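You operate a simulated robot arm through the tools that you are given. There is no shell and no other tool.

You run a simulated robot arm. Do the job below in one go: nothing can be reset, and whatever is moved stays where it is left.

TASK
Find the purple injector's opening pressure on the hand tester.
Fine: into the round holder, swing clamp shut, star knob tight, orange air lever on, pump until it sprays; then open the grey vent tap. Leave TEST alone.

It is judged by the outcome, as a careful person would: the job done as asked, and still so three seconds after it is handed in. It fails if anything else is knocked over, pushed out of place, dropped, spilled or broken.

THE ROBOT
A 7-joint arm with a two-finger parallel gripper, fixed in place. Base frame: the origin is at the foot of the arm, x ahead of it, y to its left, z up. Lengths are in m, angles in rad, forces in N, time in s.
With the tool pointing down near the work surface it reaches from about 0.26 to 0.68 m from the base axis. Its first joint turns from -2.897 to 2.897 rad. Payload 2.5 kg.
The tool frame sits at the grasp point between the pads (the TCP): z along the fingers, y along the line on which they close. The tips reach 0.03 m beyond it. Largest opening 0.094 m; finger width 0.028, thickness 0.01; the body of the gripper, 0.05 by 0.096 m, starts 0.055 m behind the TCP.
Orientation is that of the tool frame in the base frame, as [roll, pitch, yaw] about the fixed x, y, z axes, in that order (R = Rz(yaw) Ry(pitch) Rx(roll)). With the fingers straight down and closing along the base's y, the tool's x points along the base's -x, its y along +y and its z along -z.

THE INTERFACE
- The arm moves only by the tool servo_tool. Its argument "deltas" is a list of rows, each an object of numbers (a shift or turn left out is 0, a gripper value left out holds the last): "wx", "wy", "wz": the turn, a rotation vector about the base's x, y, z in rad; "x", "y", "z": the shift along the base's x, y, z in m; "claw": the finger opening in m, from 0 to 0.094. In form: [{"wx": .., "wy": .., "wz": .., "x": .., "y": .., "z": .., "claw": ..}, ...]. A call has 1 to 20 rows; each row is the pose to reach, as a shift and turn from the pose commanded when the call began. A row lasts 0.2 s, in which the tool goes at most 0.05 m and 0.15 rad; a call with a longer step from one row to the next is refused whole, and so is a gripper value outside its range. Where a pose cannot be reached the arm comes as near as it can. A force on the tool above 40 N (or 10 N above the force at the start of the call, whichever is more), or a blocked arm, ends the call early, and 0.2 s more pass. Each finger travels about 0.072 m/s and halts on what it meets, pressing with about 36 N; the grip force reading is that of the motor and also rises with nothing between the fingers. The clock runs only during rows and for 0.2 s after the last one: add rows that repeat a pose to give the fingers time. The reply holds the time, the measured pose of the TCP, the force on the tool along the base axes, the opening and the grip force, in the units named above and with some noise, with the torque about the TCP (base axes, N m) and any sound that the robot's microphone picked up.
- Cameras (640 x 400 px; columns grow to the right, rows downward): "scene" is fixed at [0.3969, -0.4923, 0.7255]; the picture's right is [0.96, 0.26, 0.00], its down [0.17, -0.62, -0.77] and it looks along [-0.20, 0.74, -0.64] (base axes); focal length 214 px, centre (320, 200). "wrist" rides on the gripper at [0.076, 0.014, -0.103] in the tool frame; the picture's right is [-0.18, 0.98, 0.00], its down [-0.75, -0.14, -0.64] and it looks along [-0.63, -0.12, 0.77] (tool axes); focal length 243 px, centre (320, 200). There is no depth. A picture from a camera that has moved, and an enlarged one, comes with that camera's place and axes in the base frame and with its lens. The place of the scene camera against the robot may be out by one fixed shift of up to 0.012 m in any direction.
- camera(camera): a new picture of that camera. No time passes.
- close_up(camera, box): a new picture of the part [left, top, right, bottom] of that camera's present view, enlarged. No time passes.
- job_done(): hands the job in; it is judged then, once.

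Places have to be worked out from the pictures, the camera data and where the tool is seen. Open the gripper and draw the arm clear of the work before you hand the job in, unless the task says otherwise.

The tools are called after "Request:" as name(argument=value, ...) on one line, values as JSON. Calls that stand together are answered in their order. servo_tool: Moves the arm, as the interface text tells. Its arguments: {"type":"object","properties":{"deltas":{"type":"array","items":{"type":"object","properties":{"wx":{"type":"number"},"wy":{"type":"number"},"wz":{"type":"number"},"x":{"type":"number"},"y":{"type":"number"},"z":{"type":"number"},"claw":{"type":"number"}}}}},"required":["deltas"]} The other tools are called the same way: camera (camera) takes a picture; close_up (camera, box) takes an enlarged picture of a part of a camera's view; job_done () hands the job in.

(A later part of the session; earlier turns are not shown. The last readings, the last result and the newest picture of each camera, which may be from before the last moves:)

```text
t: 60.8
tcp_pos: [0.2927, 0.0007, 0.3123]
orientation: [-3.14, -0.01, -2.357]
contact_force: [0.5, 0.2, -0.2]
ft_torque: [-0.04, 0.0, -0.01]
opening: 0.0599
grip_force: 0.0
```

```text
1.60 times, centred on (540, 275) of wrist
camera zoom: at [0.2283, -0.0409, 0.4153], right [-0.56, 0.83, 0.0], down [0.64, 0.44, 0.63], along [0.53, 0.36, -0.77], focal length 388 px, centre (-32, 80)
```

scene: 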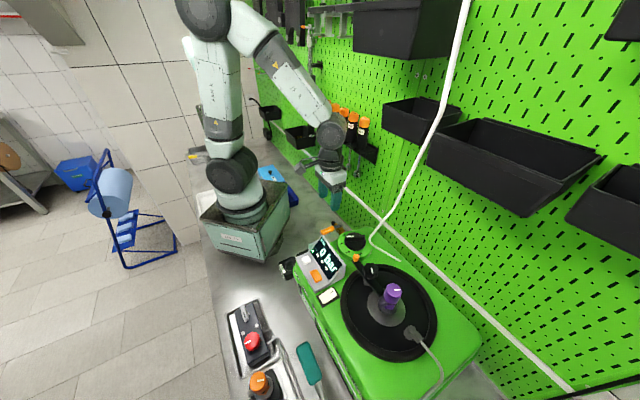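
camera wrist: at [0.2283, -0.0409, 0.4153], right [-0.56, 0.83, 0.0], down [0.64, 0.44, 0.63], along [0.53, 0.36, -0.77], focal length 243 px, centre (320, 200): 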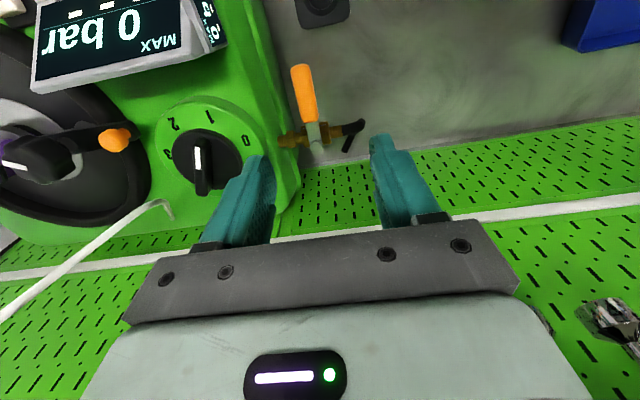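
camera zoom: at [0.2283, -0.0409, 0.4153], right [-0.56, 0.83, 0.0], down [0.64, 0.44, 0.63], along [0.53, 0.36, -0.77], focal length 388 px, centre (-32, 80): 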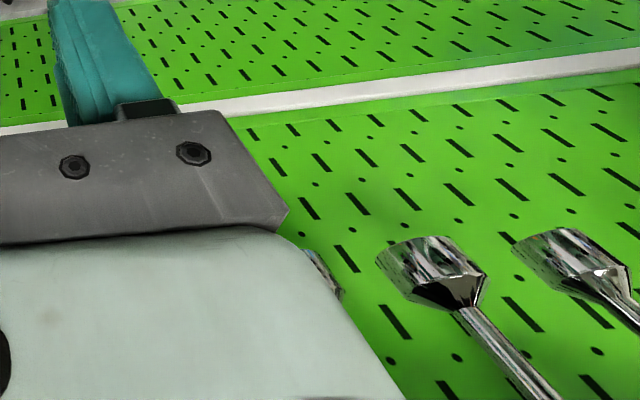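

The wrist joint is currently clear of the tool rack; to keep margin I'll shift 1 cm away from the wall, set the opening to 56 mm, and lower to just above the lever.

Request:
servo_tool(deltas=[{"x": -0.0074, "y": -0.0074, "z": 0.0, "claw": 0.056}, {"x": -0.0074, "y": -0.0074, "z": -0.03, "claw": 0.056}, {"x": -0.0074, "y": -0.0074, "z": -0.06, "claw": 0.056}, {"x": -0.0074, "y": -0.0074, "z": -0.085, "claw": 0.056}, {"x": -0.0074, "y": -0.0074, "z": -0.085, "claw": 0.056}])

Request:
camera(camera="wrist")

Request:
close_up(camera="wrist", box=[210, 60, 430, 240])

Request:
close_up(camera="scene", box=[270, 90, 400, 270])

```text
t: 62.0
tcp_pos: [0.2836, -0.0069, 0.2257]
orientation: [-3.138, -0.012, -2.358]
contact_force: [-0.2, 0.8, 0.1]
ft_torque: [0.02, 0.02, 0.02]
opening: 0.0562
grip_force: 0.0
```

```text
taken
camera wrist: at [0.2212, -0.0495, 0.3289], right [-0.56, 0.83, 0.0], down [0.64, 0.44, 0.63], along [0.53, 0.35, -0.77], focal length 243 px, centre (320, 200)
```

wrist: 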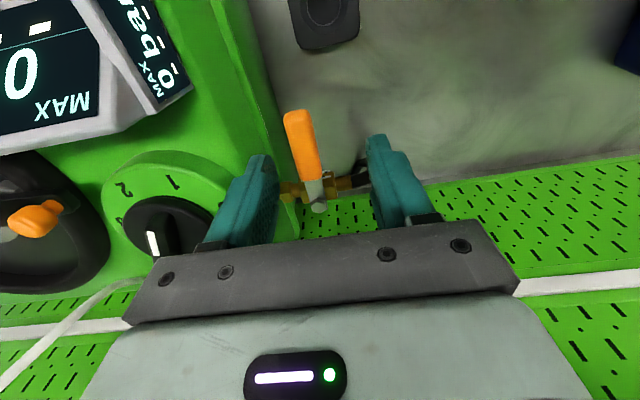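

```text
2.22 times, centred on (320, 150) of wrist
camera zoom: at [0.2212, -0.0495, 0.3289], right [-0.56, 0.83, 0.0], down [0.64, 0.44, 0.63], along [0.53, 0.35, -0.77], focal length 539 px, centre (320, 311)
```

zoom: 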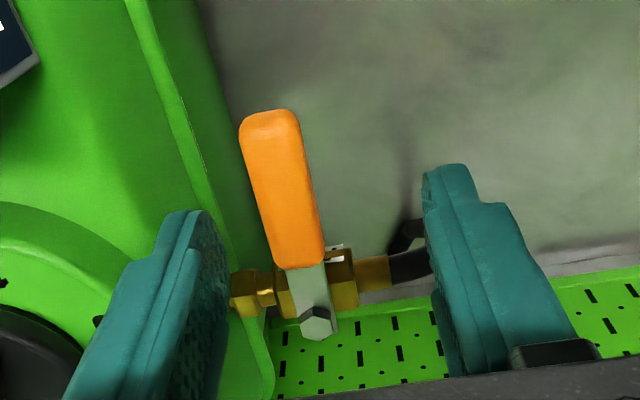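

```text
2.22 times, centred on (335, 180) of scene
camera zoom: at [0.3969, -0.4923, 0.7255], right [0.96, 0.26, 0.0], down [0.17, -0.62, -0.77], along [-0.2, 0.74, -0.64], focal length 477 px, centre (287, 244)
```

zoom: 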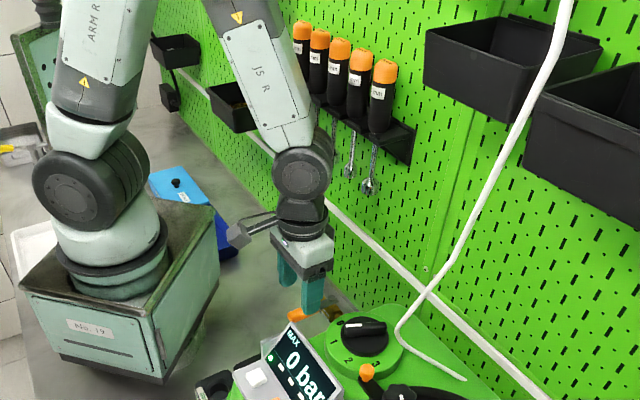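

Alignment looks right, with the left finger above the gap between lever and tester. Lowering the remaining 3.5 cm in small steps, watching for contact.

Request:
servo_tool(deltas=[{"z": -0.01}, {"z": -0.02}, {"z": -0.03}, {"z": -0.036}, {"z": -0.036}])

Request:
close_up(camera="wrist", box=[210, 60, 430, 240])

Request:
close_up(camera="scene", box=[290, 160, 380, 260])

```text
t: 63.1
tcp_pos: [0.2836, -0.0076, 0.1918]
orientation: [-3.14, -0.01, -2.359]
contact_force: [-0.5, 0.0, 1.1]
ft_torque: [-0.02, 0.01, 0.0]
opening: 0.056
grip_force: 0.2
```

```text
2.22 times, centred on (320, 150) of wrist
camera zoom: at [0.2206, -0.0494, 0.2957], right [-0.56, 0.83, 0.0], down [0.64, 0.44, 0.63], along [0.53, 0.35, -0.77], focal length 539 px, centre (320, 311)
```

zoom: 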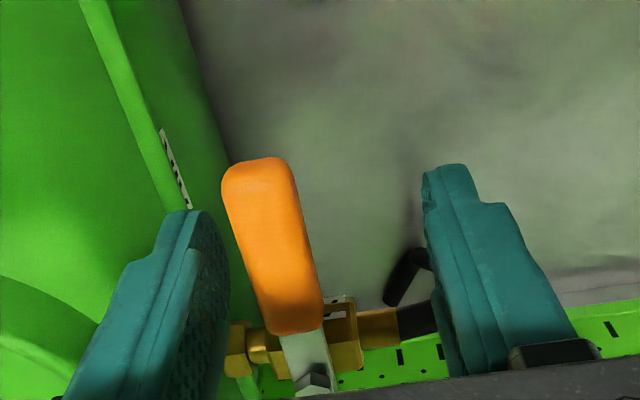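

```text
4.00 times, centred on (335, 210) of scene
camera zoom: at [0.3969, -0.4923, 0.7255], right [0.96, 0.26, 0.0], down [0.17, -0.62, -0.77], along [-0.2, 0.74, -0.64], focal length 858 px, centre (260, 160)
```

zoom: 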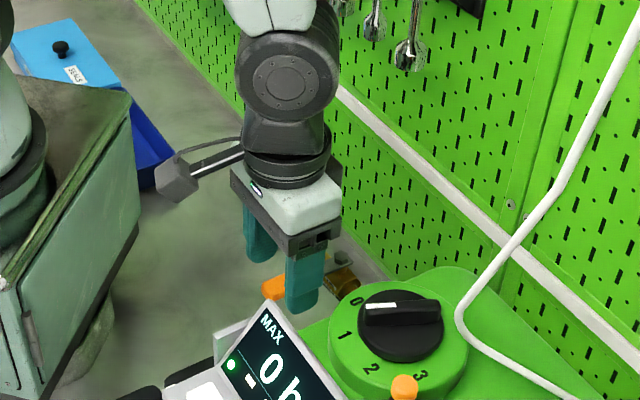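

A small label on the tester's side by the lever is visible; zooming on it.

Request:
close_up(camera="wrist", box=[255, 90, 325, 150])

Request:
close_up(camera="wrist", box=[290, 150, 380, 240])

```text
6.67 times, centred on (290, 120) of wrist
camera zoom: at [0.2206, -0.0494, 0.2957], right [-0.56, 0.83, 0.0], down [0.64, 0.44, 0.63], along [0.53, 0.35, -0.77], focal length 1618 px, centre (520, 733)
```

zoom: 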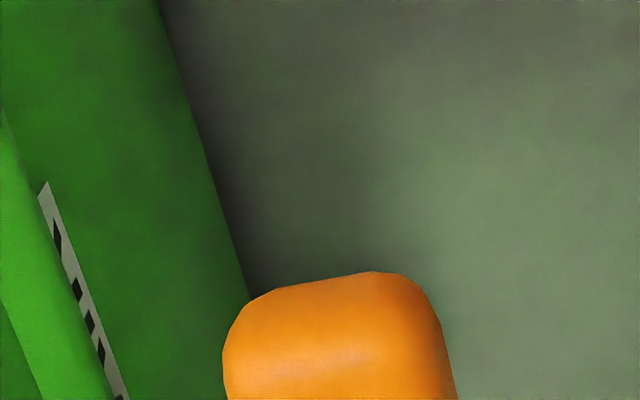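

```text
4.44 times, centred on (335, 195) of wrist
camera zoom: at [0.2206, -0.0494, 0.2957], right [-0.56, 0.83, 0.0], down [0.64, 0.44, 0.63], along [0.53, 0.35, -0.77], focal length 1078 px, centre (253, 222)
```

zoom: 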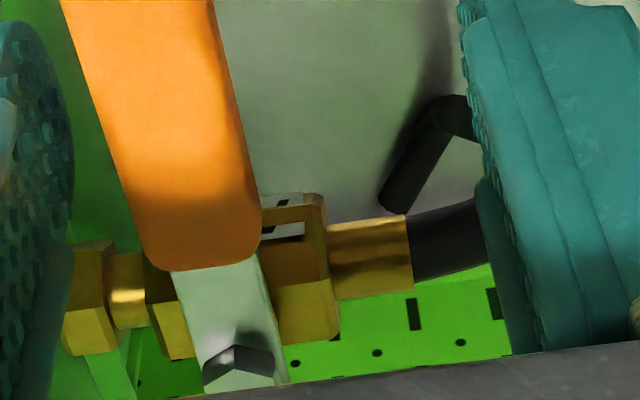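

Pushing the lever toward −u (clockwise) with the inner finger.

Request:
servo_tool(deltas=[{"x": -0.0035, "y": 0.0035}, {"x": -0.007, "y": 0.007}, {"x": -0.0105, "y": 0.0105}, {"x": -0.014, "y": 0.014}, {"x": -0.0175, "y": 0.0175}, {"x": -0.021, "y": 0.021}, {"x": -0.0247, "y": 0.0247}])

Request:
close_up(camera="wrist", box=[210, 60, 430, 240])

Request:
close_up(camera="scene", box=[290, 160, 380, 260])

```text
t: 64.8
tcp_pos: [0.2662, 0.0176, 0.193]
orientation: [-3.14, -0.011, -2.357]
contact_force: [-0.8, -1.0, 0.1]
ft_torque: [-0.01, 0.03, 0.0]
opening: 0.0563
grip_force: 0.1
out of reach, approached as far as the arm can: row 7
```

```text
2.22 times, centred on (320, 150) of wrist
camera zoom: at [0.2022, -0.0247, 0.2952], right [-0.56, 0.83, 0.0], down [0.64, 0.44, 0.63], along [0.53, 0.35, -0.77], focal length 539 px, centre (320, 311)
```

zoom: 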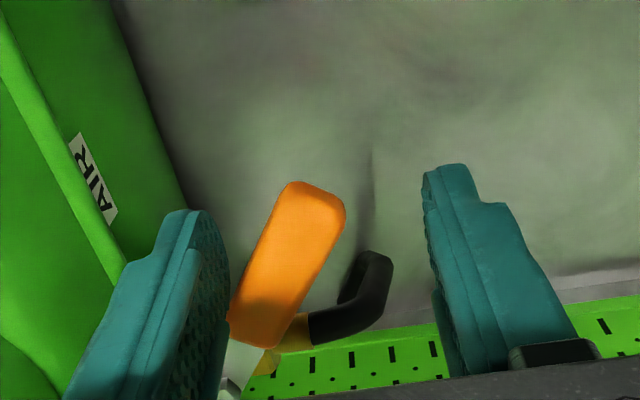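

```text
4.00 times, centred on (335, 210) of scene
camera zoom: at [0.3969, -0.4923, 0.7255], right [0.96, 0.26, 0.0], down [0.17, -0.62, -0.77], along [-0.2, 0.74, -0.64], focal length 858 px, centre (260, 160)
```

zoom: 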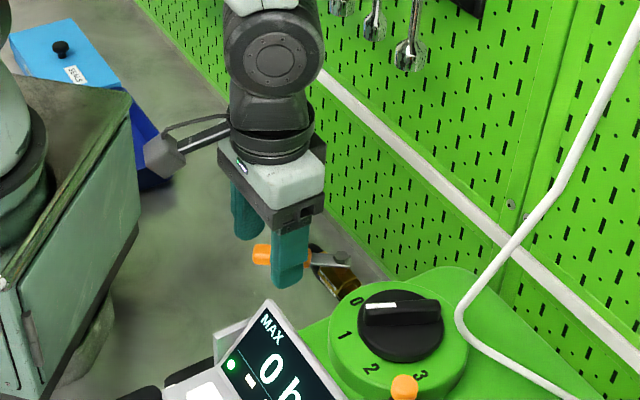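

The lever swings easily (the side label reads AIR) and is ~35° round; the arm hit its inner reach limit. Continuing by pushing toward +v, which stays in reach and brings the lever in line with the pipe.

Request:
servo_tool(deltas=[{"x": 0.001, "y": 0.005}, {"x": 0.002, "y": 0.01}, {"x": 0.003, "y": 0.015}, {"x": 0.0035, "y": 0.02}, {"x": 0.004, "y": 0.025}, {"x": 0.005, "y": 0.03}])

Request:
close_up(camera="wrist", box=[210, 60, 430, 240])

Request:
close_up(camera="scene", box=[290, 130, 400, 260])

```text
t: 66.2
tcp_pos: [0.2715, 0.049, 0.1923]
orientation: [-3.138, -0.01, -2.359]
contact_force: [-0.2, 0.1, -0.1]
ft_torque: [0.03, 0.0, -0.04]
opening: 0.0559
grip_force: 0.1
```

```text
2.22 times, centred on (320, 150) of wrist
camera zoom: at [0.2075, 0.0063, 0.2959], right [-0.56, 0.83, 0.0], down [0.64, 0.44, 0.64], along [0.53, 0.35, -0.77], focal length 539 px, centre (320, 311)
```

zoom: 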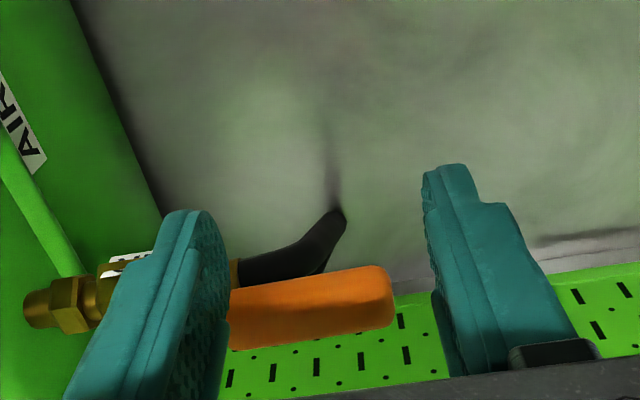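

```text
3.08 times, centred on (345, 195) of scene
camera zoom: at [0.3969, -0.4923, 0.7255], right [0.96, 0.26, 0.0], down [0.17, -0.62, -0.77], along [-0.2, 0.74, -0.64], focal length 660 px, centre (243, 215)
```

zoom: 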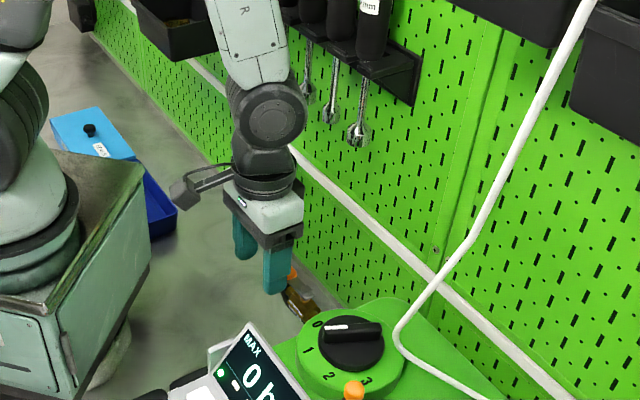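

The lever is almost parallel with the pipe (~83°). A few more millimetres to reach its stop.

Request:
servo_tool(deltas=[{"x": 0.001, "y": 0.003}, {"x": 0.002, "y": 0.006}, {"x": 0.0035, "y": 0.0085}, {"x": 0.0035, "y": 0.0085}])

Request:
close_up(camera="wrist", box=[210, 60, 430, 240])

Request:
close_up(camera="scene", box=[290, 130, 400, 290])

```text
t: 67.0
tcp_pos: [0.2698, 0.0526, 0.1899]
orientation: [3.14, -0.026, -2.367]
contact_force: [-1.8, -3.4, 0.5]
ft_torque: [-0.05, -0.02, -0.14]
opening: 0.057
grip_force: 0.9
stopped in row 3: the force on the tool passed its limit at 44 N (the readings are from after the stop); the commanded pose is now the measured one
```

```text
2.22 times, centred on (320, 150) of wrist
camera zoom: at [0.2071, 0.0112, 0.2956], right [-0.56, 0.83, 0.0], down [0.65, 0.44, 0.62], along [0.52, 0.34, -0.78], focal length 539 px, centre (320, 311)
```

zoom: 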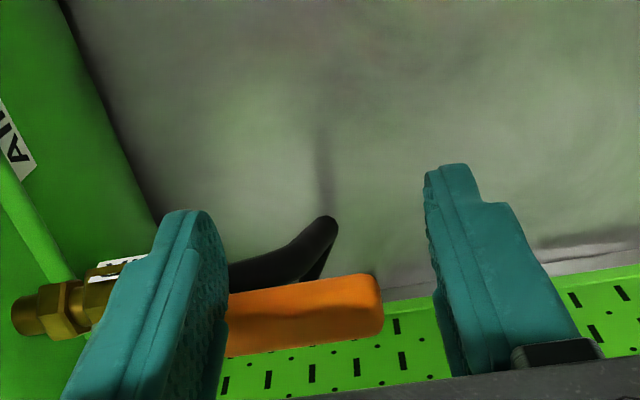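

```text
2.50 times, centred on (345, 210) of scene
camera zoom: at [0.3969, -0.4923, 0.7255], right [0.96, 0.26, 0.0], down [0.17, -0.62, -0.77], along [-0.2, 0.74, -0.64], focal length 536 px, centre (258, 175)
```

zoom: 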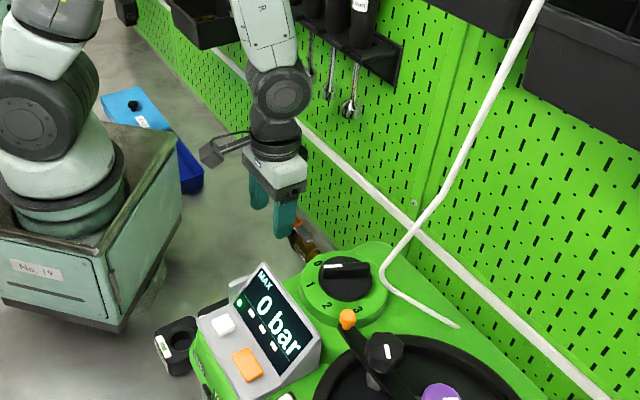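

The lever met its end stop in line with the pipe (44 N), so the air is on. Backing off a little and rising clear.

Request:
servo_tool(deltas=[{"x": -0.003, "y": -0.003, "z": 0.0}, {"x": -0.004, "y": -0.004, "z": 0.03, "wx": 0.008, "wy": -0.01}, {"x": -0.004, "y": -0.006, "z": 0.07, "wx": 0.017, "wy": -0.0197, "wz": 0.01}, {"x": 0.0, "y": -0.02, "z": 0.11, "wx": 0.017, "wy": -0.0197, "wz": 0.01}, {"x": 0.0, "y": -0.05, "z": 0.14, "wx": 0.017, "wy": -0.0197, "wz": 0.01}, {"x": 0.0, "y": -0.08, "z": 0.16, "wx": 0.017, "wy": -0.0197, "wz": 0.01}])

Request:
camera(camera="wrist")

Request:
camera(camera="scene")

Request:
close_up(camera="scene", box=[280, 215, 430, 335])

```text
t: 68.3
tcp_pos: [0.2711, -0.0304, 0.3494]
orientation: [3.139, 0.003, -2.356]
contact_force: [0.0, 0.1, -0.9]
ft_torque: [-0.01, 0.01, -0.02]
opening: 0.0559
grip_force: 0.0
```

```text
taken
camera wrist: at [0.2067, -0.0741, 0.4521], right [-0.57, 0.82, 0.0], down [0.63, 0.43, 0.64], along [0.53, 0.36, -0.77], focal length 243 px, centre (320, 200)
```

wrist: 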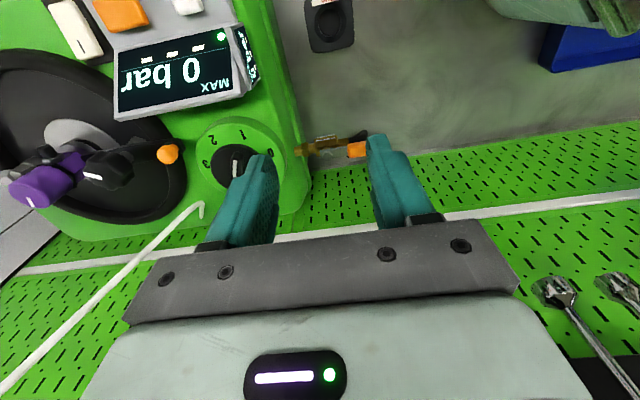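

```text
taken
```

scene: 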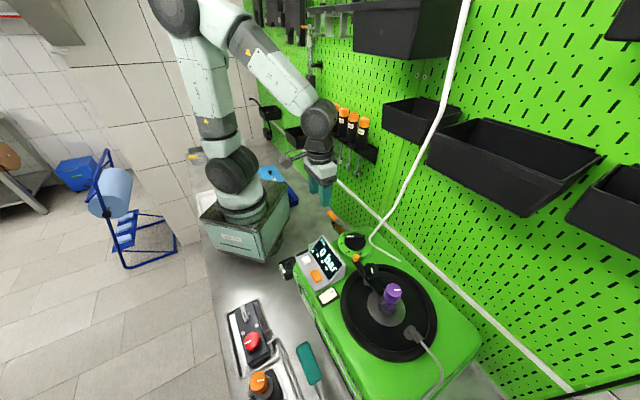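

```text
3.33 times, centred on (355, 275) of scene
camera zoom: at [0.3969, -0.4923, 0.7255], right [0.96, 0.26, 0.0], down [0.17, -0.62, -0.77], along [-0.2, 0.74, -0.64], focal length 715 px, centre (203, -50)
```

zoom: 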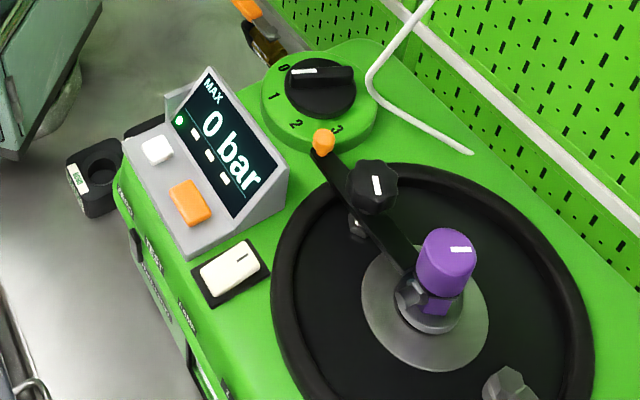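

The air lever lies along its pipe (on) and nothing else moved. Now the pump: I'll go above its teal handle with the fingers set to close across it, and look closely.

Request:
servo_tool(deltas=[{"x": 0.003, "y": -0.028, "wz": -0.13, "claw": 0.08}, {"x": 0.007, "y": -0.056, "wz": -0.26, "claw": 0.08}, {"x": 0.012, "y": -0.085, "wz": -0.39, "claw": 0.08}, {"x": 0.018, "y": -0.114, "wz": -0.52, "claw": 0.08}, {"x": 0.024, "y": -0.143, "wz": -0.65, "claw": 0.08}, {"x": 0.03, "y": -0.172, "wz": -0.78, "claw": 0.08}, {"x": 0.036, "y": -0.2, "wz": -0.91, "claw": 0.08}, {"x": 0.042, "y": -0.228, "wz": -1.04, "claw": 0.08}, {"x": 0.048, "y": -0.256, "wz": -1.17, "claw": 0.08}, {"x": 0.053, "y": -0.285, "z": -0.01, "wz": -1.3, "claw": 0.08}, {"x": 0.058, "y": -0.314, "z": -0.025, "wz": -1.43, "claw": 0.08}, {"x": 0.064, "y": -0.3415, "z": -0.05, "wz": -1.571, "claw": 0.08}])

Request:
camera(camera="wrist")

Request:
close_up(camera="wrist", box=[210, 40, 430, 220])

Request:
camera(camera="scene")

```text
t: 71.0
tcp_pos: [0.3358, -0.3666, 0.3014]
orientation: [-3.142, 0.002, 2.351]
contact_force: [0.1, -0.1, -0.6]
ft_torque: [0.01, 0.0, 0.0]
opening: 0.0799
grip_force: 0.1
```

```text
taken
camera wrist: at [0.2923, -0.3032, 0.4036], right [0.83, 0.56, 0.0], down [0.43, -0.63, 0.64], along [0.36, -0.53, -0.77], focal length 243 px, centre (320, 200)
```

wrist: 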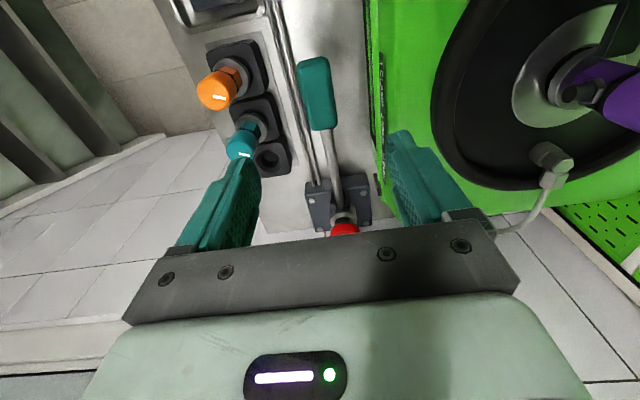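

```text
2.22 times, centred on (320, 130) of wrist
camera zoom: at [0.2923, -0.3032, 0.4036], right [0.83, 0.56, 0.0], down [0.43, -0.63, 0.64], along [0.36, -0.53, -0.77], focal length 539 px, centre (320, 356)
```

zoom: 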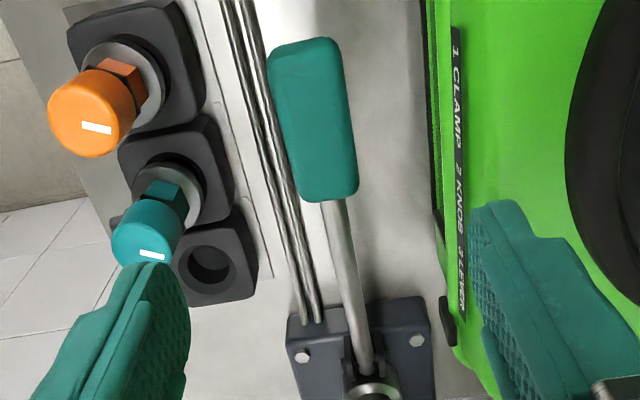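

```text
taken
```

scene: 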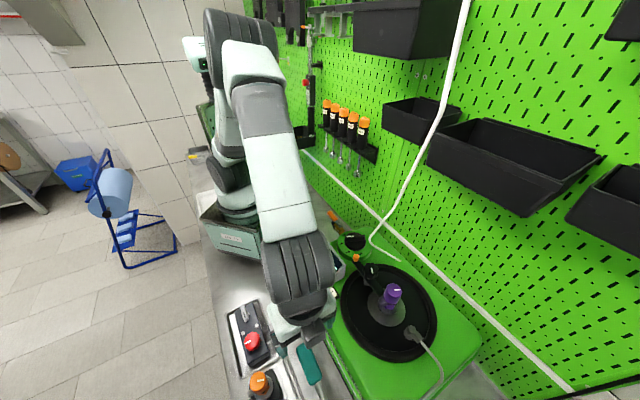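

The pump handle runs u≈0.465–0.547 at v≈-0.024, about 38 mm wide, and the tester's front face is at v≈0.03. I'll narrow the fingers to 54 mm and descend around the handle.

Request:
servo_tool(deltas=[{"x": -0.0014, "y": -0.0014, "z": -0.03, "claw": 0.054}, {"x": -0.0014, "y": -0.0014, "z": -0.07, "claw": 0.054}, {"x": -0.0014, "y": -0.0014, "z": -0.11, "claw": 0.054}, {"x": -0.0014, "y": -0.0014, "z": -0.125, "claw": 0.054}, {"x": -0.0014, "y": -0.0014, "z": -0.125, "claw": 0.054}])

Request:
close_up(camera="wrist", box=[210, 40, 430, 220])

Request:
close_up(camera="scene", box=[220, 280, 380, 400])

```text
t: 72.2
tcp_pos: [0.3318, -0.3703, 0.1732]
orientation: [3.141, 0.001, 2.356]
contact_force: [1.0, 0.1, 0.2]
ft_torque: [0.02, 0.01, 0.0]
opening: 0.0541
grip_force: 0.1
```

```text
2.22 times, centred on (320, 130) of wrist
camera zoom: at [0.2882, -0.3064, 0.2767], right [0.83, 0.56, 0.0], down [0.43, -0.63, 0.64], along [0.36, -0.53, -0.77], focal length 539 px, centre (320, 356)
```

zoom: 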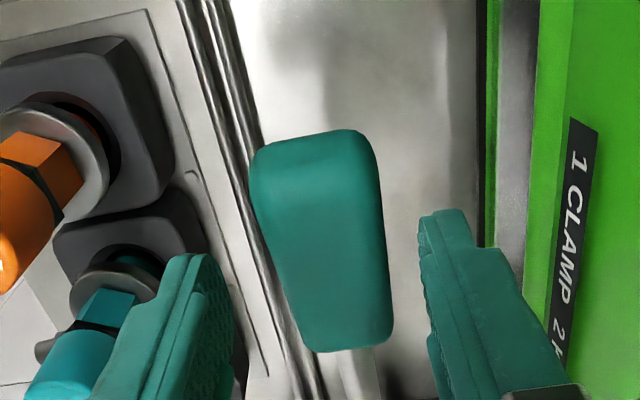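

```text
3.33 times, centred on (300, 340) of scene
camera zoom: at [0.3969, -0.4923, 0.7255], right [0.96, 0.26, 0.0], down [0.17, -0.62, -0.77], along [-0.2, 0.74, -0.64], focal length 715 px, centre (387, -267)
```

zoom: 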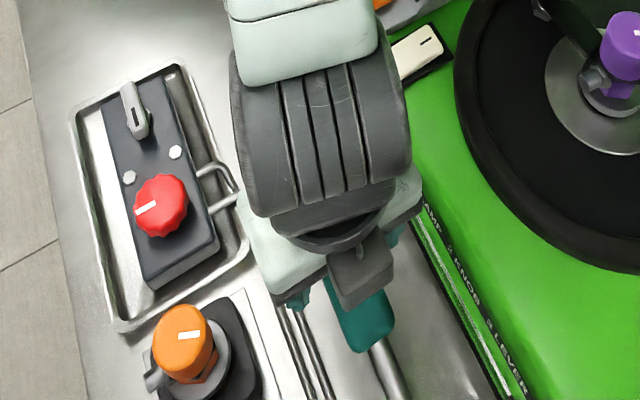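

The handle is centred between the fingers. Lowering around it and closing gently.

Request:
servo_tool(deltas=[{"z": -0.02}, {"z": -0.04}, {"z": -0.047}, {"z": -0.047}, {"z": -0.047, "claw": 0.02}, {"z": -0.047, "claw": 0.02}, {"z": -0.047, "claw": 0.02}])

Request:
close_up(camera="wrist", box=[210, 60, 430, 240])

```text
t: 73.8
tcp_pos: [0.3329, -0.3688, 0.1283]
orientation: [3.141, 0.002, 2.358]
contact_force: [14.6, 9.8, -4.0]
ft_torque: [-0.06, 0.22, -0.17]
opening: 0.0385
grip_force: 45.0
```

```text
2.22 times, centred on (320, 150) of wrist
camera zoom: at [0.289, -0.3045, 0.2313], right [0.82, 0.57, 0.0], down [0.43, -0.63, 0.64], along [0.37, -0.53, -0.77], focal length 539 px, centre (320, 311)
```

zoom: 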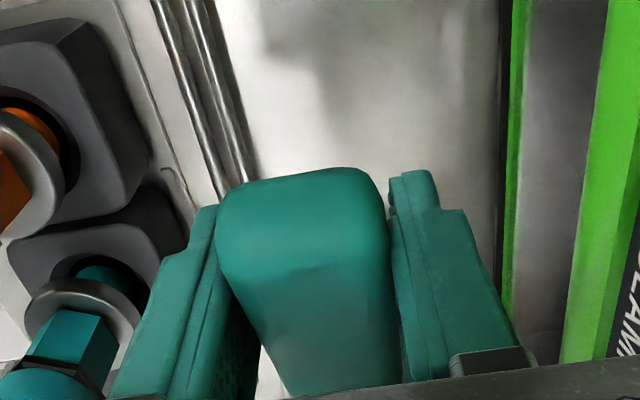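

Handle gripped. A small test stroke downward first, easing the slight sideways load.

Request:
servo_tool(deltas=[{"x": 0.001, "y": 0.001, "z": 0.0}, {"x": 0.0005, "y": 0.0015, "z": -0.005}, {"x": -0.0005, "y": 0.003, "z": -0.012}, {"x": -0.0015, "y": 0.004, "z": -0.02}, {"x": -0.0015, "y": 0.004, "z": -0.02}])

Request:
close_up(camera="scene", box=[290, 225, 350, 290])

Request:
close_up(camera="wrist", box=[210, 60, 430, 240])

```text
t: 75.0
tcp_pos: [0.3306, -0.3651, 0.1075]
orientation: [3.141, -0.004, 2.356]
contact_force: [-11.3, 30.8, 12.8]
ft_torque: [-1.16, -0.85, 0.22]
opening: 0.0383
grip_force: 44.7
```

```text
6.15 times, centred on (320, 258) of scene
camera zoom: at [0.3969, -0.4923, 0.7255], right [0.96, 0.26, 0.0], down [0.17, -0.62, -0.77], along [-0.2, 0.74, -0.64], focal length 1320 px, centre (320, -154)
```

zoom: 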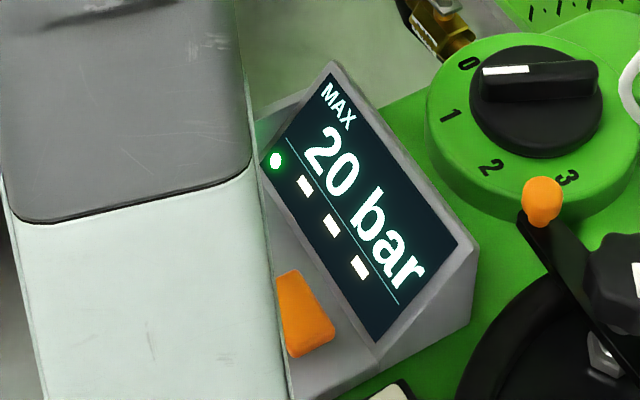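

```text
2.22 times, centred on (320, 150) of wrist
camera zoom: at [0.2859, -0.301, 0.2109], right [0.83, 0.56, 0.0], down [0.43, -0.63, 0.64], along [0.36, -0.53, -0.77], focal length 539 px, centre (320, 311)
```

zoom: 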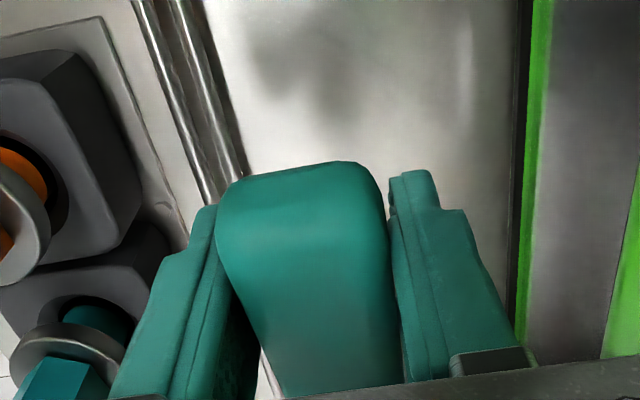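

The display now shows MAX 20 bar after 2 cm of stroke, so pressing down is the pressure stroke. The handle's arc needs slightly more −u travel; continuing the stroke with that correction.

Request:
servo_tool(deltas=[{"x": -0.0011, "y": 0.0031, "z": 0.0}, {"x": -0.0022, "y": 0.0042, "z": -0.007}, {"x": -0.0035, "y": 0.0055, "z": -0.014}, {"x": -0.0046, "y": 0.0066, "z": -0.021}, {"x": -0.0058, "y": 0.0078, "z": -0.028}])

Request:
close_up(camera="scene", box=[290, 225, 350, 290])

Request:
close_up(camera="scene", box=[345, 240, 455, 360])

```text
t: 76.2
tcp_pos: [0.3267, -0.3616, 0.0828]
orientation: [-3.138, 0.013, 2.354]
contact_force: [10.1, -15.6, 6.4]
ft_torque: [-0.75, -1.0, 0.29]
opening: 0.0385
grip_force: 45.4
```

```text
6.15 times, centred on (320, 258) of scene
camera zoom: at [0.3969, -0.4923, 0.7255], right [0.96, 0.26, 0.0], down [0.17, -0.62, -0.77], along [-0.2, 0.74, -0.64], focal length 1320 px, centre (320, -154)
```

zoom: 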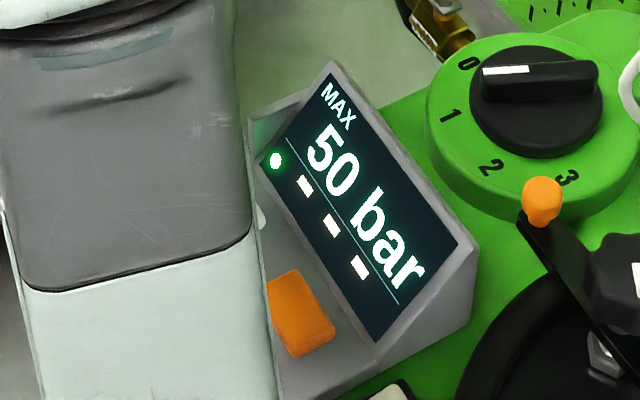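

```text
3.33 times, centred on (400, 300) of scene
camera zoom: at [0.3969, -0.4923, 0.7255], right [0.96, 0.26, 0.0], down [0.17, -0.62, -0.77], along [-0.2, 0.74, -0.64], focal length 715 px, centre (53, -133)
```

zoom: 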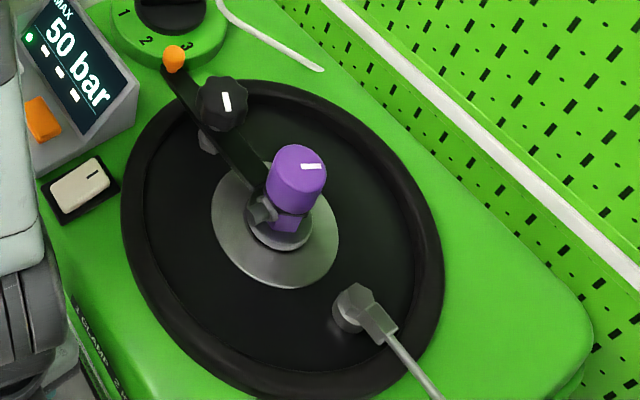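

50 bar now. Continuing the downstroke straight down a bit to find the end of the stroke.

Request:
servo_tool(deltas=[{"x": 0.001, "y": -0.001, "z": -0.006}, {"x": 0.001, "y": -0.001, "z": -0.012}, {"x": 0.001, "y": -0.001, "z": -0.018}, {"x": 0.001, "y": -0.001, "z": -0.024}])

Request:
close_up(camera="scene", box=[290, 225, 350, 290])

Request:
close_up(camera="wrist", box=[210, 60, 430, 240])

```text
t: 77.2
tcp_pos: [0.3252, -0.3603, 0.0607]
orientation: [-3.14, 0.004, 2.355]
contact_force: [-3.0, 1.3, 11.8]
ft_torque: [0.46, 0.26, 0.14]
opening: 0.0385
grip_force: 44.4
stopped in row 4: the force on the tool passed its limit at 53 N (the readings are from after the stop); the commanded pose is now the measured one
```

```text
6.15 times, centred on (320, 258) of scene
camera zoom: at [0.3969, -0.4923, 0.7255], right [0.96, 0.26, 0.0], down [0.17, -0.62, -0.77], along [-0.2, 0.74, -0.64], focal length 1320 px, centre (320, -154)
```

zoom: 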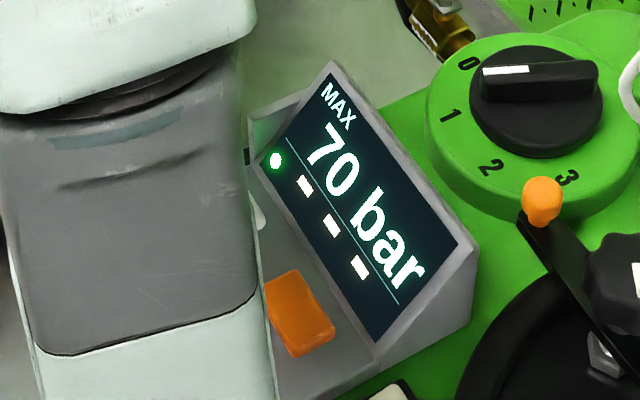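

```text
2.22 times, centred on (320, 150) of wrist
camera zoom: at [0.2816, -0.2962, 0.1636], right [0.83, 0.56, 0.0], down [0.43, -0.63, 0.64], along [0.36, -0.53, -0.76], focal length 539 px, centre (320, 311)
```

zoom: 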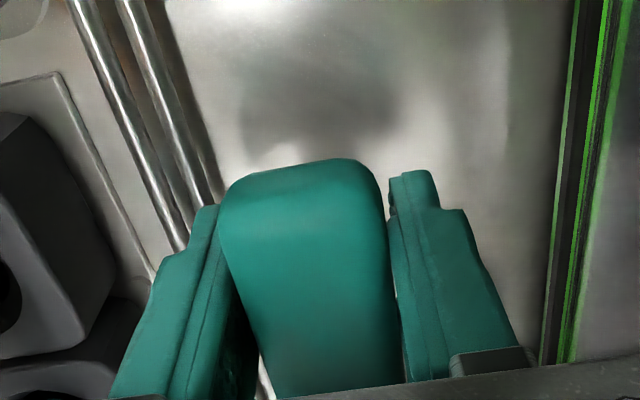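

70 bar at the bottom of the stroke (stop felt). Now the return stroke along the handle's arc, then I'll check the reading holds.

Request:
servo_tool(deltas=[{"x": 0.0003, "y": -0.0003, "z": 0.008}, {"x": 0.0007, "y": -0.0007, "z": 0.016}, {"x": 0.0014, "y": -0.0014, "z": 0.025}, {"x": 0.0021, "y": -0.0021, "z": 0.033}, {"x": 0.0033, "y": -0.0033, "z": 0.042}, {"x": 0.0045, "y": -0.0045, "z": 0.05}, {"x": 0.006, "y": -0.006, "z": 0.059}, {"x": 0.0077, "y": -0.0077, "z": 0.0675}])

Request:
close_up(camera="scene", box=[290, 225, 350, 290])

Request:
close_up(camera="wrist", box=[210, 60, 430, 240])

```text
t: 79.0
tcp_pos: [0.3327, -0.3672, 0.1267]
orientation: [-3.141, 0.001, 2.353]
contact_force: [1.8, -6.4, -7.9]
ft_torque: [1.02, 1.04, 0.96]
opening: 0.0384
grip_force: 45.1
```

```text
6.15 times, centred on (320, 258) of scene
camera zoom: at [0.3969, -0.4923, 0.7255], right [0.96, 0.26, 0.0], down [0.17, -0.62, -0.77], along [-0.2, 0.74, -0.64], focal length 1320 px, centre (320, -154)
```

zoom: 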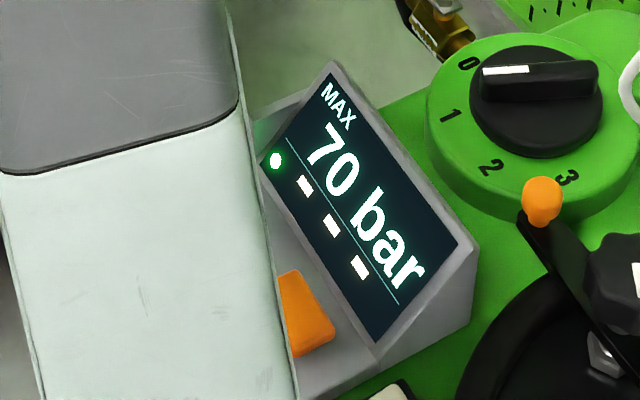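

```text
2.22 times, centred on (320, 150) of wrist
camera zoom: at [0.289, -0.3035, 0.2301], right [0.83, 0.56, 0.0], down [0.43, -0.63, 0.64], along [0.36, -0.53, -0.77], focal length 539 px, centre (320, 311)
```

zoom: 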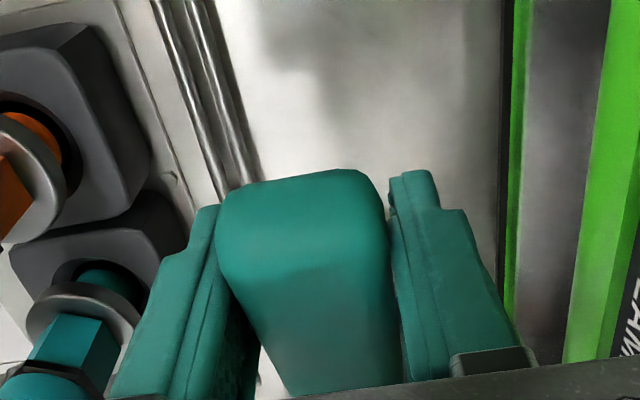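

The reading holds at 70 bar. Second downstroke along the same arc.

Request:
servo_tool(deltas=[{"x": -0.0016, "y": 0.0016, "z": -0.0085}, {"x": -0.0032, "y": 0.0032, "z": -0.017}, {"x": -0.0044, "y": 0.0044, "z": -0.026}, {"x": -0.0056, "y": 0.0056, "z": -0.0343}])

Request:
close_up(camera="scene", box=[290, 225, 350, 290])

```text
t: 80.0
tcp_pos: [0.3287, -0.3635, 0.0913]
orientation: [-3.139, 0.002, 2.352]
contact_force: [-28.6, 3.6, 10.6]
ft_torque: [-0.76, -1.41, 0.45]
opening: 0.0384
grip_force: 44.8
```

```text
6.15 times, centred on (320, 258) of scene
camera zoom: at [0.3969, -0.4923, 0.7255], right [0.96, 0.26, 0.0], down [0.17, -0.62, -0.77], along [-0.2, 0.74, -0.64], focal length 1320 px, centre (320, -154)
```

zoom: 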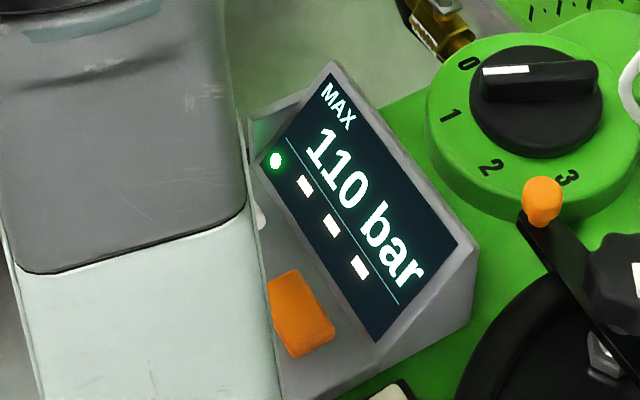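

110 bar and rising. Continuing this downstroke in small increments, correcting the sideways load.

Request:
servo_tool(deltas=[{"x": -0.0025, "y": 0.0004, "z": 0.0}, {"x": -0.0032, "y": 0.0011, "z": -0.008}, {"x": -0.0036, "y": 0.0015, "z": -0.016}, {"x": -0.0038, "y": 0.0017, "z": -0.022}])

Request:
close_up(camera="scene", box=[290, 225, 350, 290])

Request:
close_up(camera="scene", box=[345, 240, 455, 360])

```text
t: 81.0
tcp_pos: [0.3262, -0.3613, 0.0709]
orientation: [3.141, 0.008, 2.355]
contact_force: [0.7, 1.0, 9.2]
ft_torque: [-1.11, -1.02, 0.36]
opening: 0.0384
grip_force: 44.6
```

```text
6.15 times, centred on (320, 258) of scene
camera zoom: at [0.3969, -0.4923, 0.7255], right [0.96, 0.26, 0.0], down [0.17, -0.62, -0.77], along [-0.2, 0.74, -0.64], focal length 1320 px, centre (320, -154)
```

zoom: 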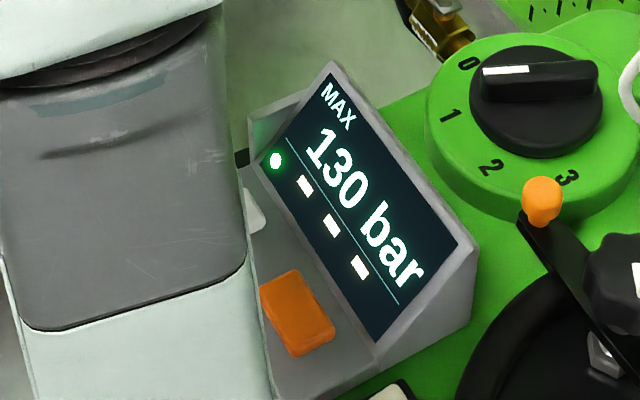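

```text
3.33 times, centred on (400, 300) of scene
camera zoom: at [0.3969, -0.4923, 0.7255], right [0.96, 0.26, 0.0], down [0.17, -0.62, -0.77], along [-0.2, 0.74, -0.64], focal length 715 px, centre (53, -133)
```

zoom: 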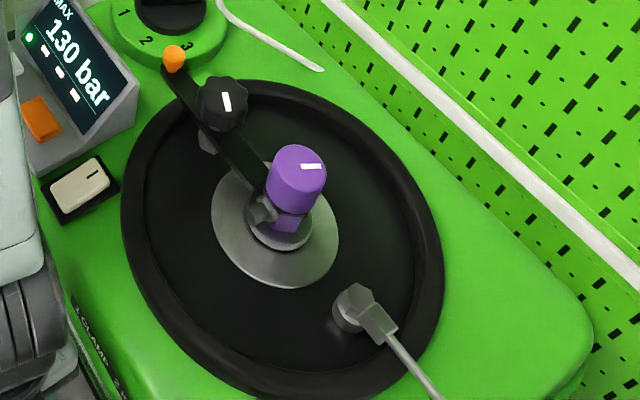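

130 bar. Finishing this stroke to near the bottom and returning up for the next.

Request:
servo_tool(deltas=[{"z": -0.004}, {"z": -0.007}])

Request:
close_up(camera="scene", box=[290, 225, 350, 290])

```text
t: 81.6
tcp_pos: [0.3258, -0.3604, 0.065]
orientation: [-3.141, 0.004, 2.355]
contact_force: [4.9, 1.2, 8.1]
ft_torque: [-1.02, -1.19, 0.21]
opening: 0.0386
grip_force: 44.9
```

```text
6.15 times, centred on (320, 258) of scene
camera zoom: at [0.3969, -0.4923, 0.7255], right [0.96, 0.26, 0.0], down [0.17, -0.62, -0.77], along [-0.2, 0.74, -0.64], focal length 1320 px, centre (320, -154)
```

zoom: 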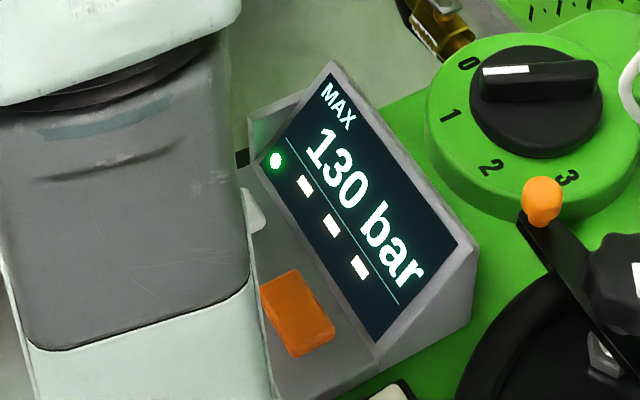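

Still 130 bar (10-bar steps). Return stroke up.

Request:
servo_tool(deltas=[{"x": 0.0005, "y": -0.0004, "z": 0.009}, {"x": 0.001, "y": -0.001, "z": 0.018}, {"x": 0.0018, "y": -0.0018, "z": 0.027}, {"x": 0.0028, "y": -0.0028, "z": 0.036}, {"x": 0.004, "y": -0.004, "z": 0.045}, {"x": 0.0055, "y": -0.0054, "z": 0.054}, {"x": 0.0069, "y": -0.0068, "z": 0.0617}])

Request:
close_up(camera="scene", box=[290, 225, 350, 290])

```text
t: 83.2
tcp_pos: [0.3319, -0.3681, 0.1265]
orientation: [3.141, 0.004, 2.356]
contact_force: [32.3, 4.0, -13.7]
ft_torque: [0.92, 1.5, 0.11]
opening: 0.0383
grip_force: 44.4
```

```text
6.15 times, centred on (320, 258) of scene
camera zoom: at [0.3969, -0.4923, 0.7255], right [0.96, 0.26, 0.0], down [0.17, -0.62, -0.77], along [-0.2, 0.74, -0.64], focal length 1320 px, centre (320, -154)
```

zoom: 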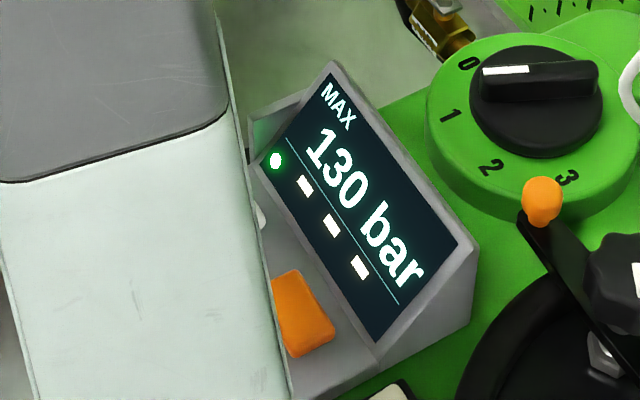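

Holding 130 bar. Third downstroke, in smaller steps so I can catch the opening.

Request:
servo_tool(deltas=[{"x": 0.003, "y": 0.0004, "z": 0.0}, {"x": 0.0016, "y": 0.0018, "z": -0.007}, {"x": 0.0004, "y": 0.003, "z": -0.014}, {"x": -0.0006, "y": 0.004, "z": -0.02}])

Request:
close_up(camera="scene", box=[290, 225, 350, 290])

Request:
close_up(camera="scene", box=[345, 240, 455, 360])

```text
t: 84.2
tcp_pos: [0.329, -0.3642, 0.1067]
orientation: [-3.141, 0.0, 2.352]
contact_force: [-8.3, 19.4, 10.9]
ft_torque: [-1.0, -1.26, 0.59]
opening: 0.0388
grip_force: 45.2
```

```text
6.15 times, centred on (320, 258) of scene
camera zoom: at [0.3969, -0.4923, 0.7255], right [0.96, 0.26, 0.0], down [0.17, -0.62, -0.77], along [-0.2, 0.74, -0.64], focal length 1320 px, centre (320, -154)
```

zoom: 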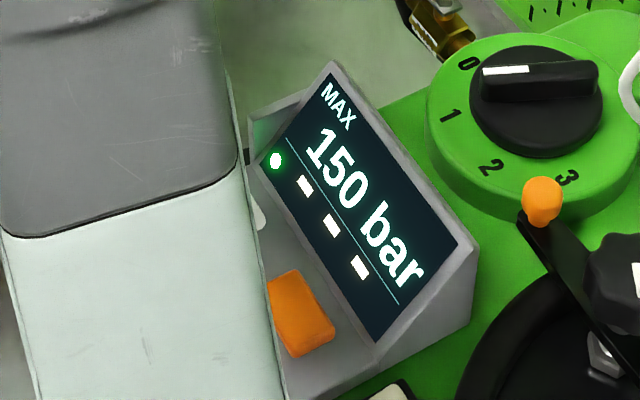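

```text
3.33 times, centred on (400, 300) of scene
camera zoom: at [0.3969, -0.4923, 0.7255], right [0.96, 0.26, 0.0], down [0.17, -0.62, -0.77], along [-0.2, 0.74, -0.64], focal length 715 px, centre (53, -133)
```

zoom: 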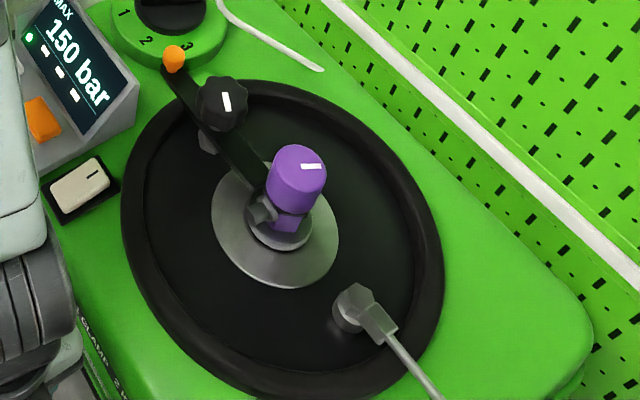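

150 bar, still no spray. Continuing.

Request:
servo_tool(deltas=[{"x": -0.001, "y": 0.0018, "z": -0.006}, {"x": -0.0019, "y": 0.0027, "z": -0.012}, {"x": -0.0027, "y": 0.0035, "z": -0.018}])

Request:
close_up(camera="scene", box=[290, 225, 350, 290])

Request:
close_up(camera="scene", box=[345, 240, 455, 360])

```text
t: 85.0
tcp_pos: [0.3277, -0.3627, 0.0889]
orientation: [-3.137, 0.007, 2.353]
contact_force: [-11.1, 2.3, 9.4]
ft_torque: [-0.72, -1.29, 0.62]
opening: 0.0386
grip_force: 44.9
```

```text
6.15 times, centred on (320, 258) of scene
camera zoom: at [0.3969, -0.4923, 0.7255], right [0.96, 0.26, 0.0], down [0.17, -0.62, -0.77], along [-0.2, 0.74, -0.64], focal length 1320 px, centre (320, -154)
```

zoom: 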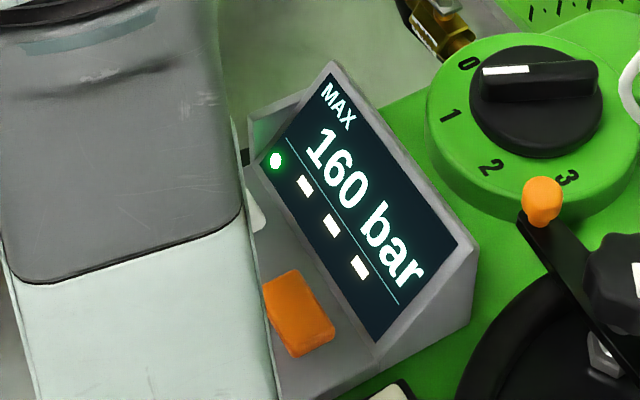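

```text
3.33 times, centred on (400, 300) of scene
camera zoom: at [0.3969, -0.4923, 0.7255], right [0.96, 0.26, 0.0], down [0.17, -0.62, -0.77], along [-0.2, 0.74, -0.64], focal length 715 px, centre (53, -133)
```

zoom: 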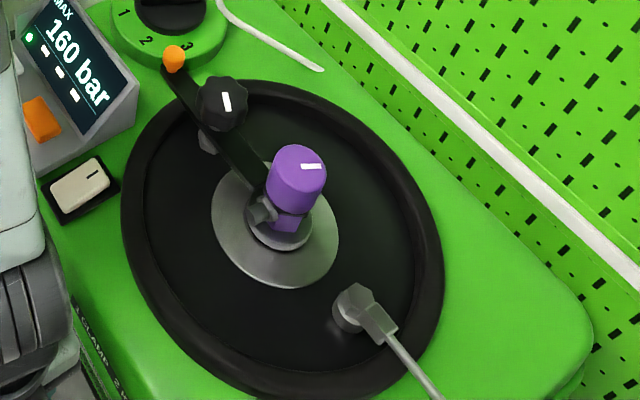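

160 bar. Continuing the stroke to see whether it rises further.

Request:
servo_tool(deltas=[{"x": -0.001, "y": 0.0005, "z": -0.006}, {"x": -0.0015, "y": 0.001, "z": -0.012}, {"x": -0.0018, "y": 0.0013, "z": -0.018}])

Request:
close_up(camera="scene", box=[290, 225, 350, 290])

Request:
close_up(camera="scene", box=[345, 240, 455, 360])

```text
t: 85.8
tcp_pos: [0.326, -0.3611, 0.0714]
orientation: [-3.139, 0.007, 2.352]
contact_force: [-8.7, -11.7, 7.5]
ft_torque: [-0.59, -1.26, 0.61]
opening: 0.0382
grip_force: 44.8
```

```text
6.15 times, centred on (320, 258) of scene
camera zoom: at [0.3969, -0.4923, 0.7255], right [0.96, 0.26, 0.0], down [0.17, -0.62, -0.77], along [-0.2, 0.74, -0.64], focal length 1320 px, centre (320, -154)
```

zoom: 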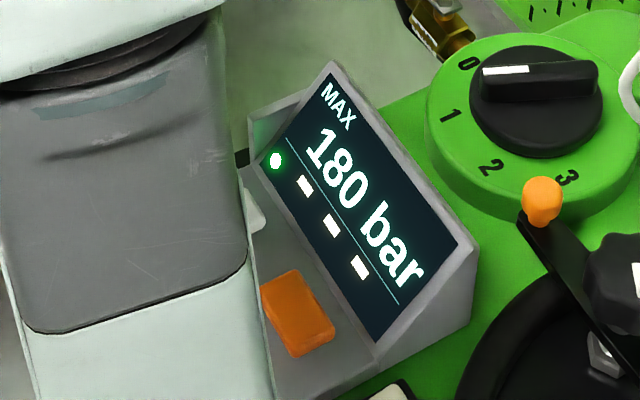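

```text
3.33 times, centred on (400, 300) of scene
camera zoom: at [0.3969, -0.4923, 0.7255], right [0.96, 0.26, 0.0], down [0.17, -0.62, -0.77], along [-0.2, 0.74, -0.64], focal length 715 px, centre (53, -133)
```

zoom: 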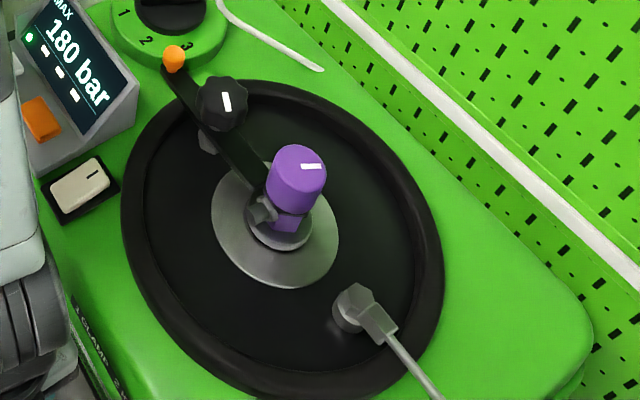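

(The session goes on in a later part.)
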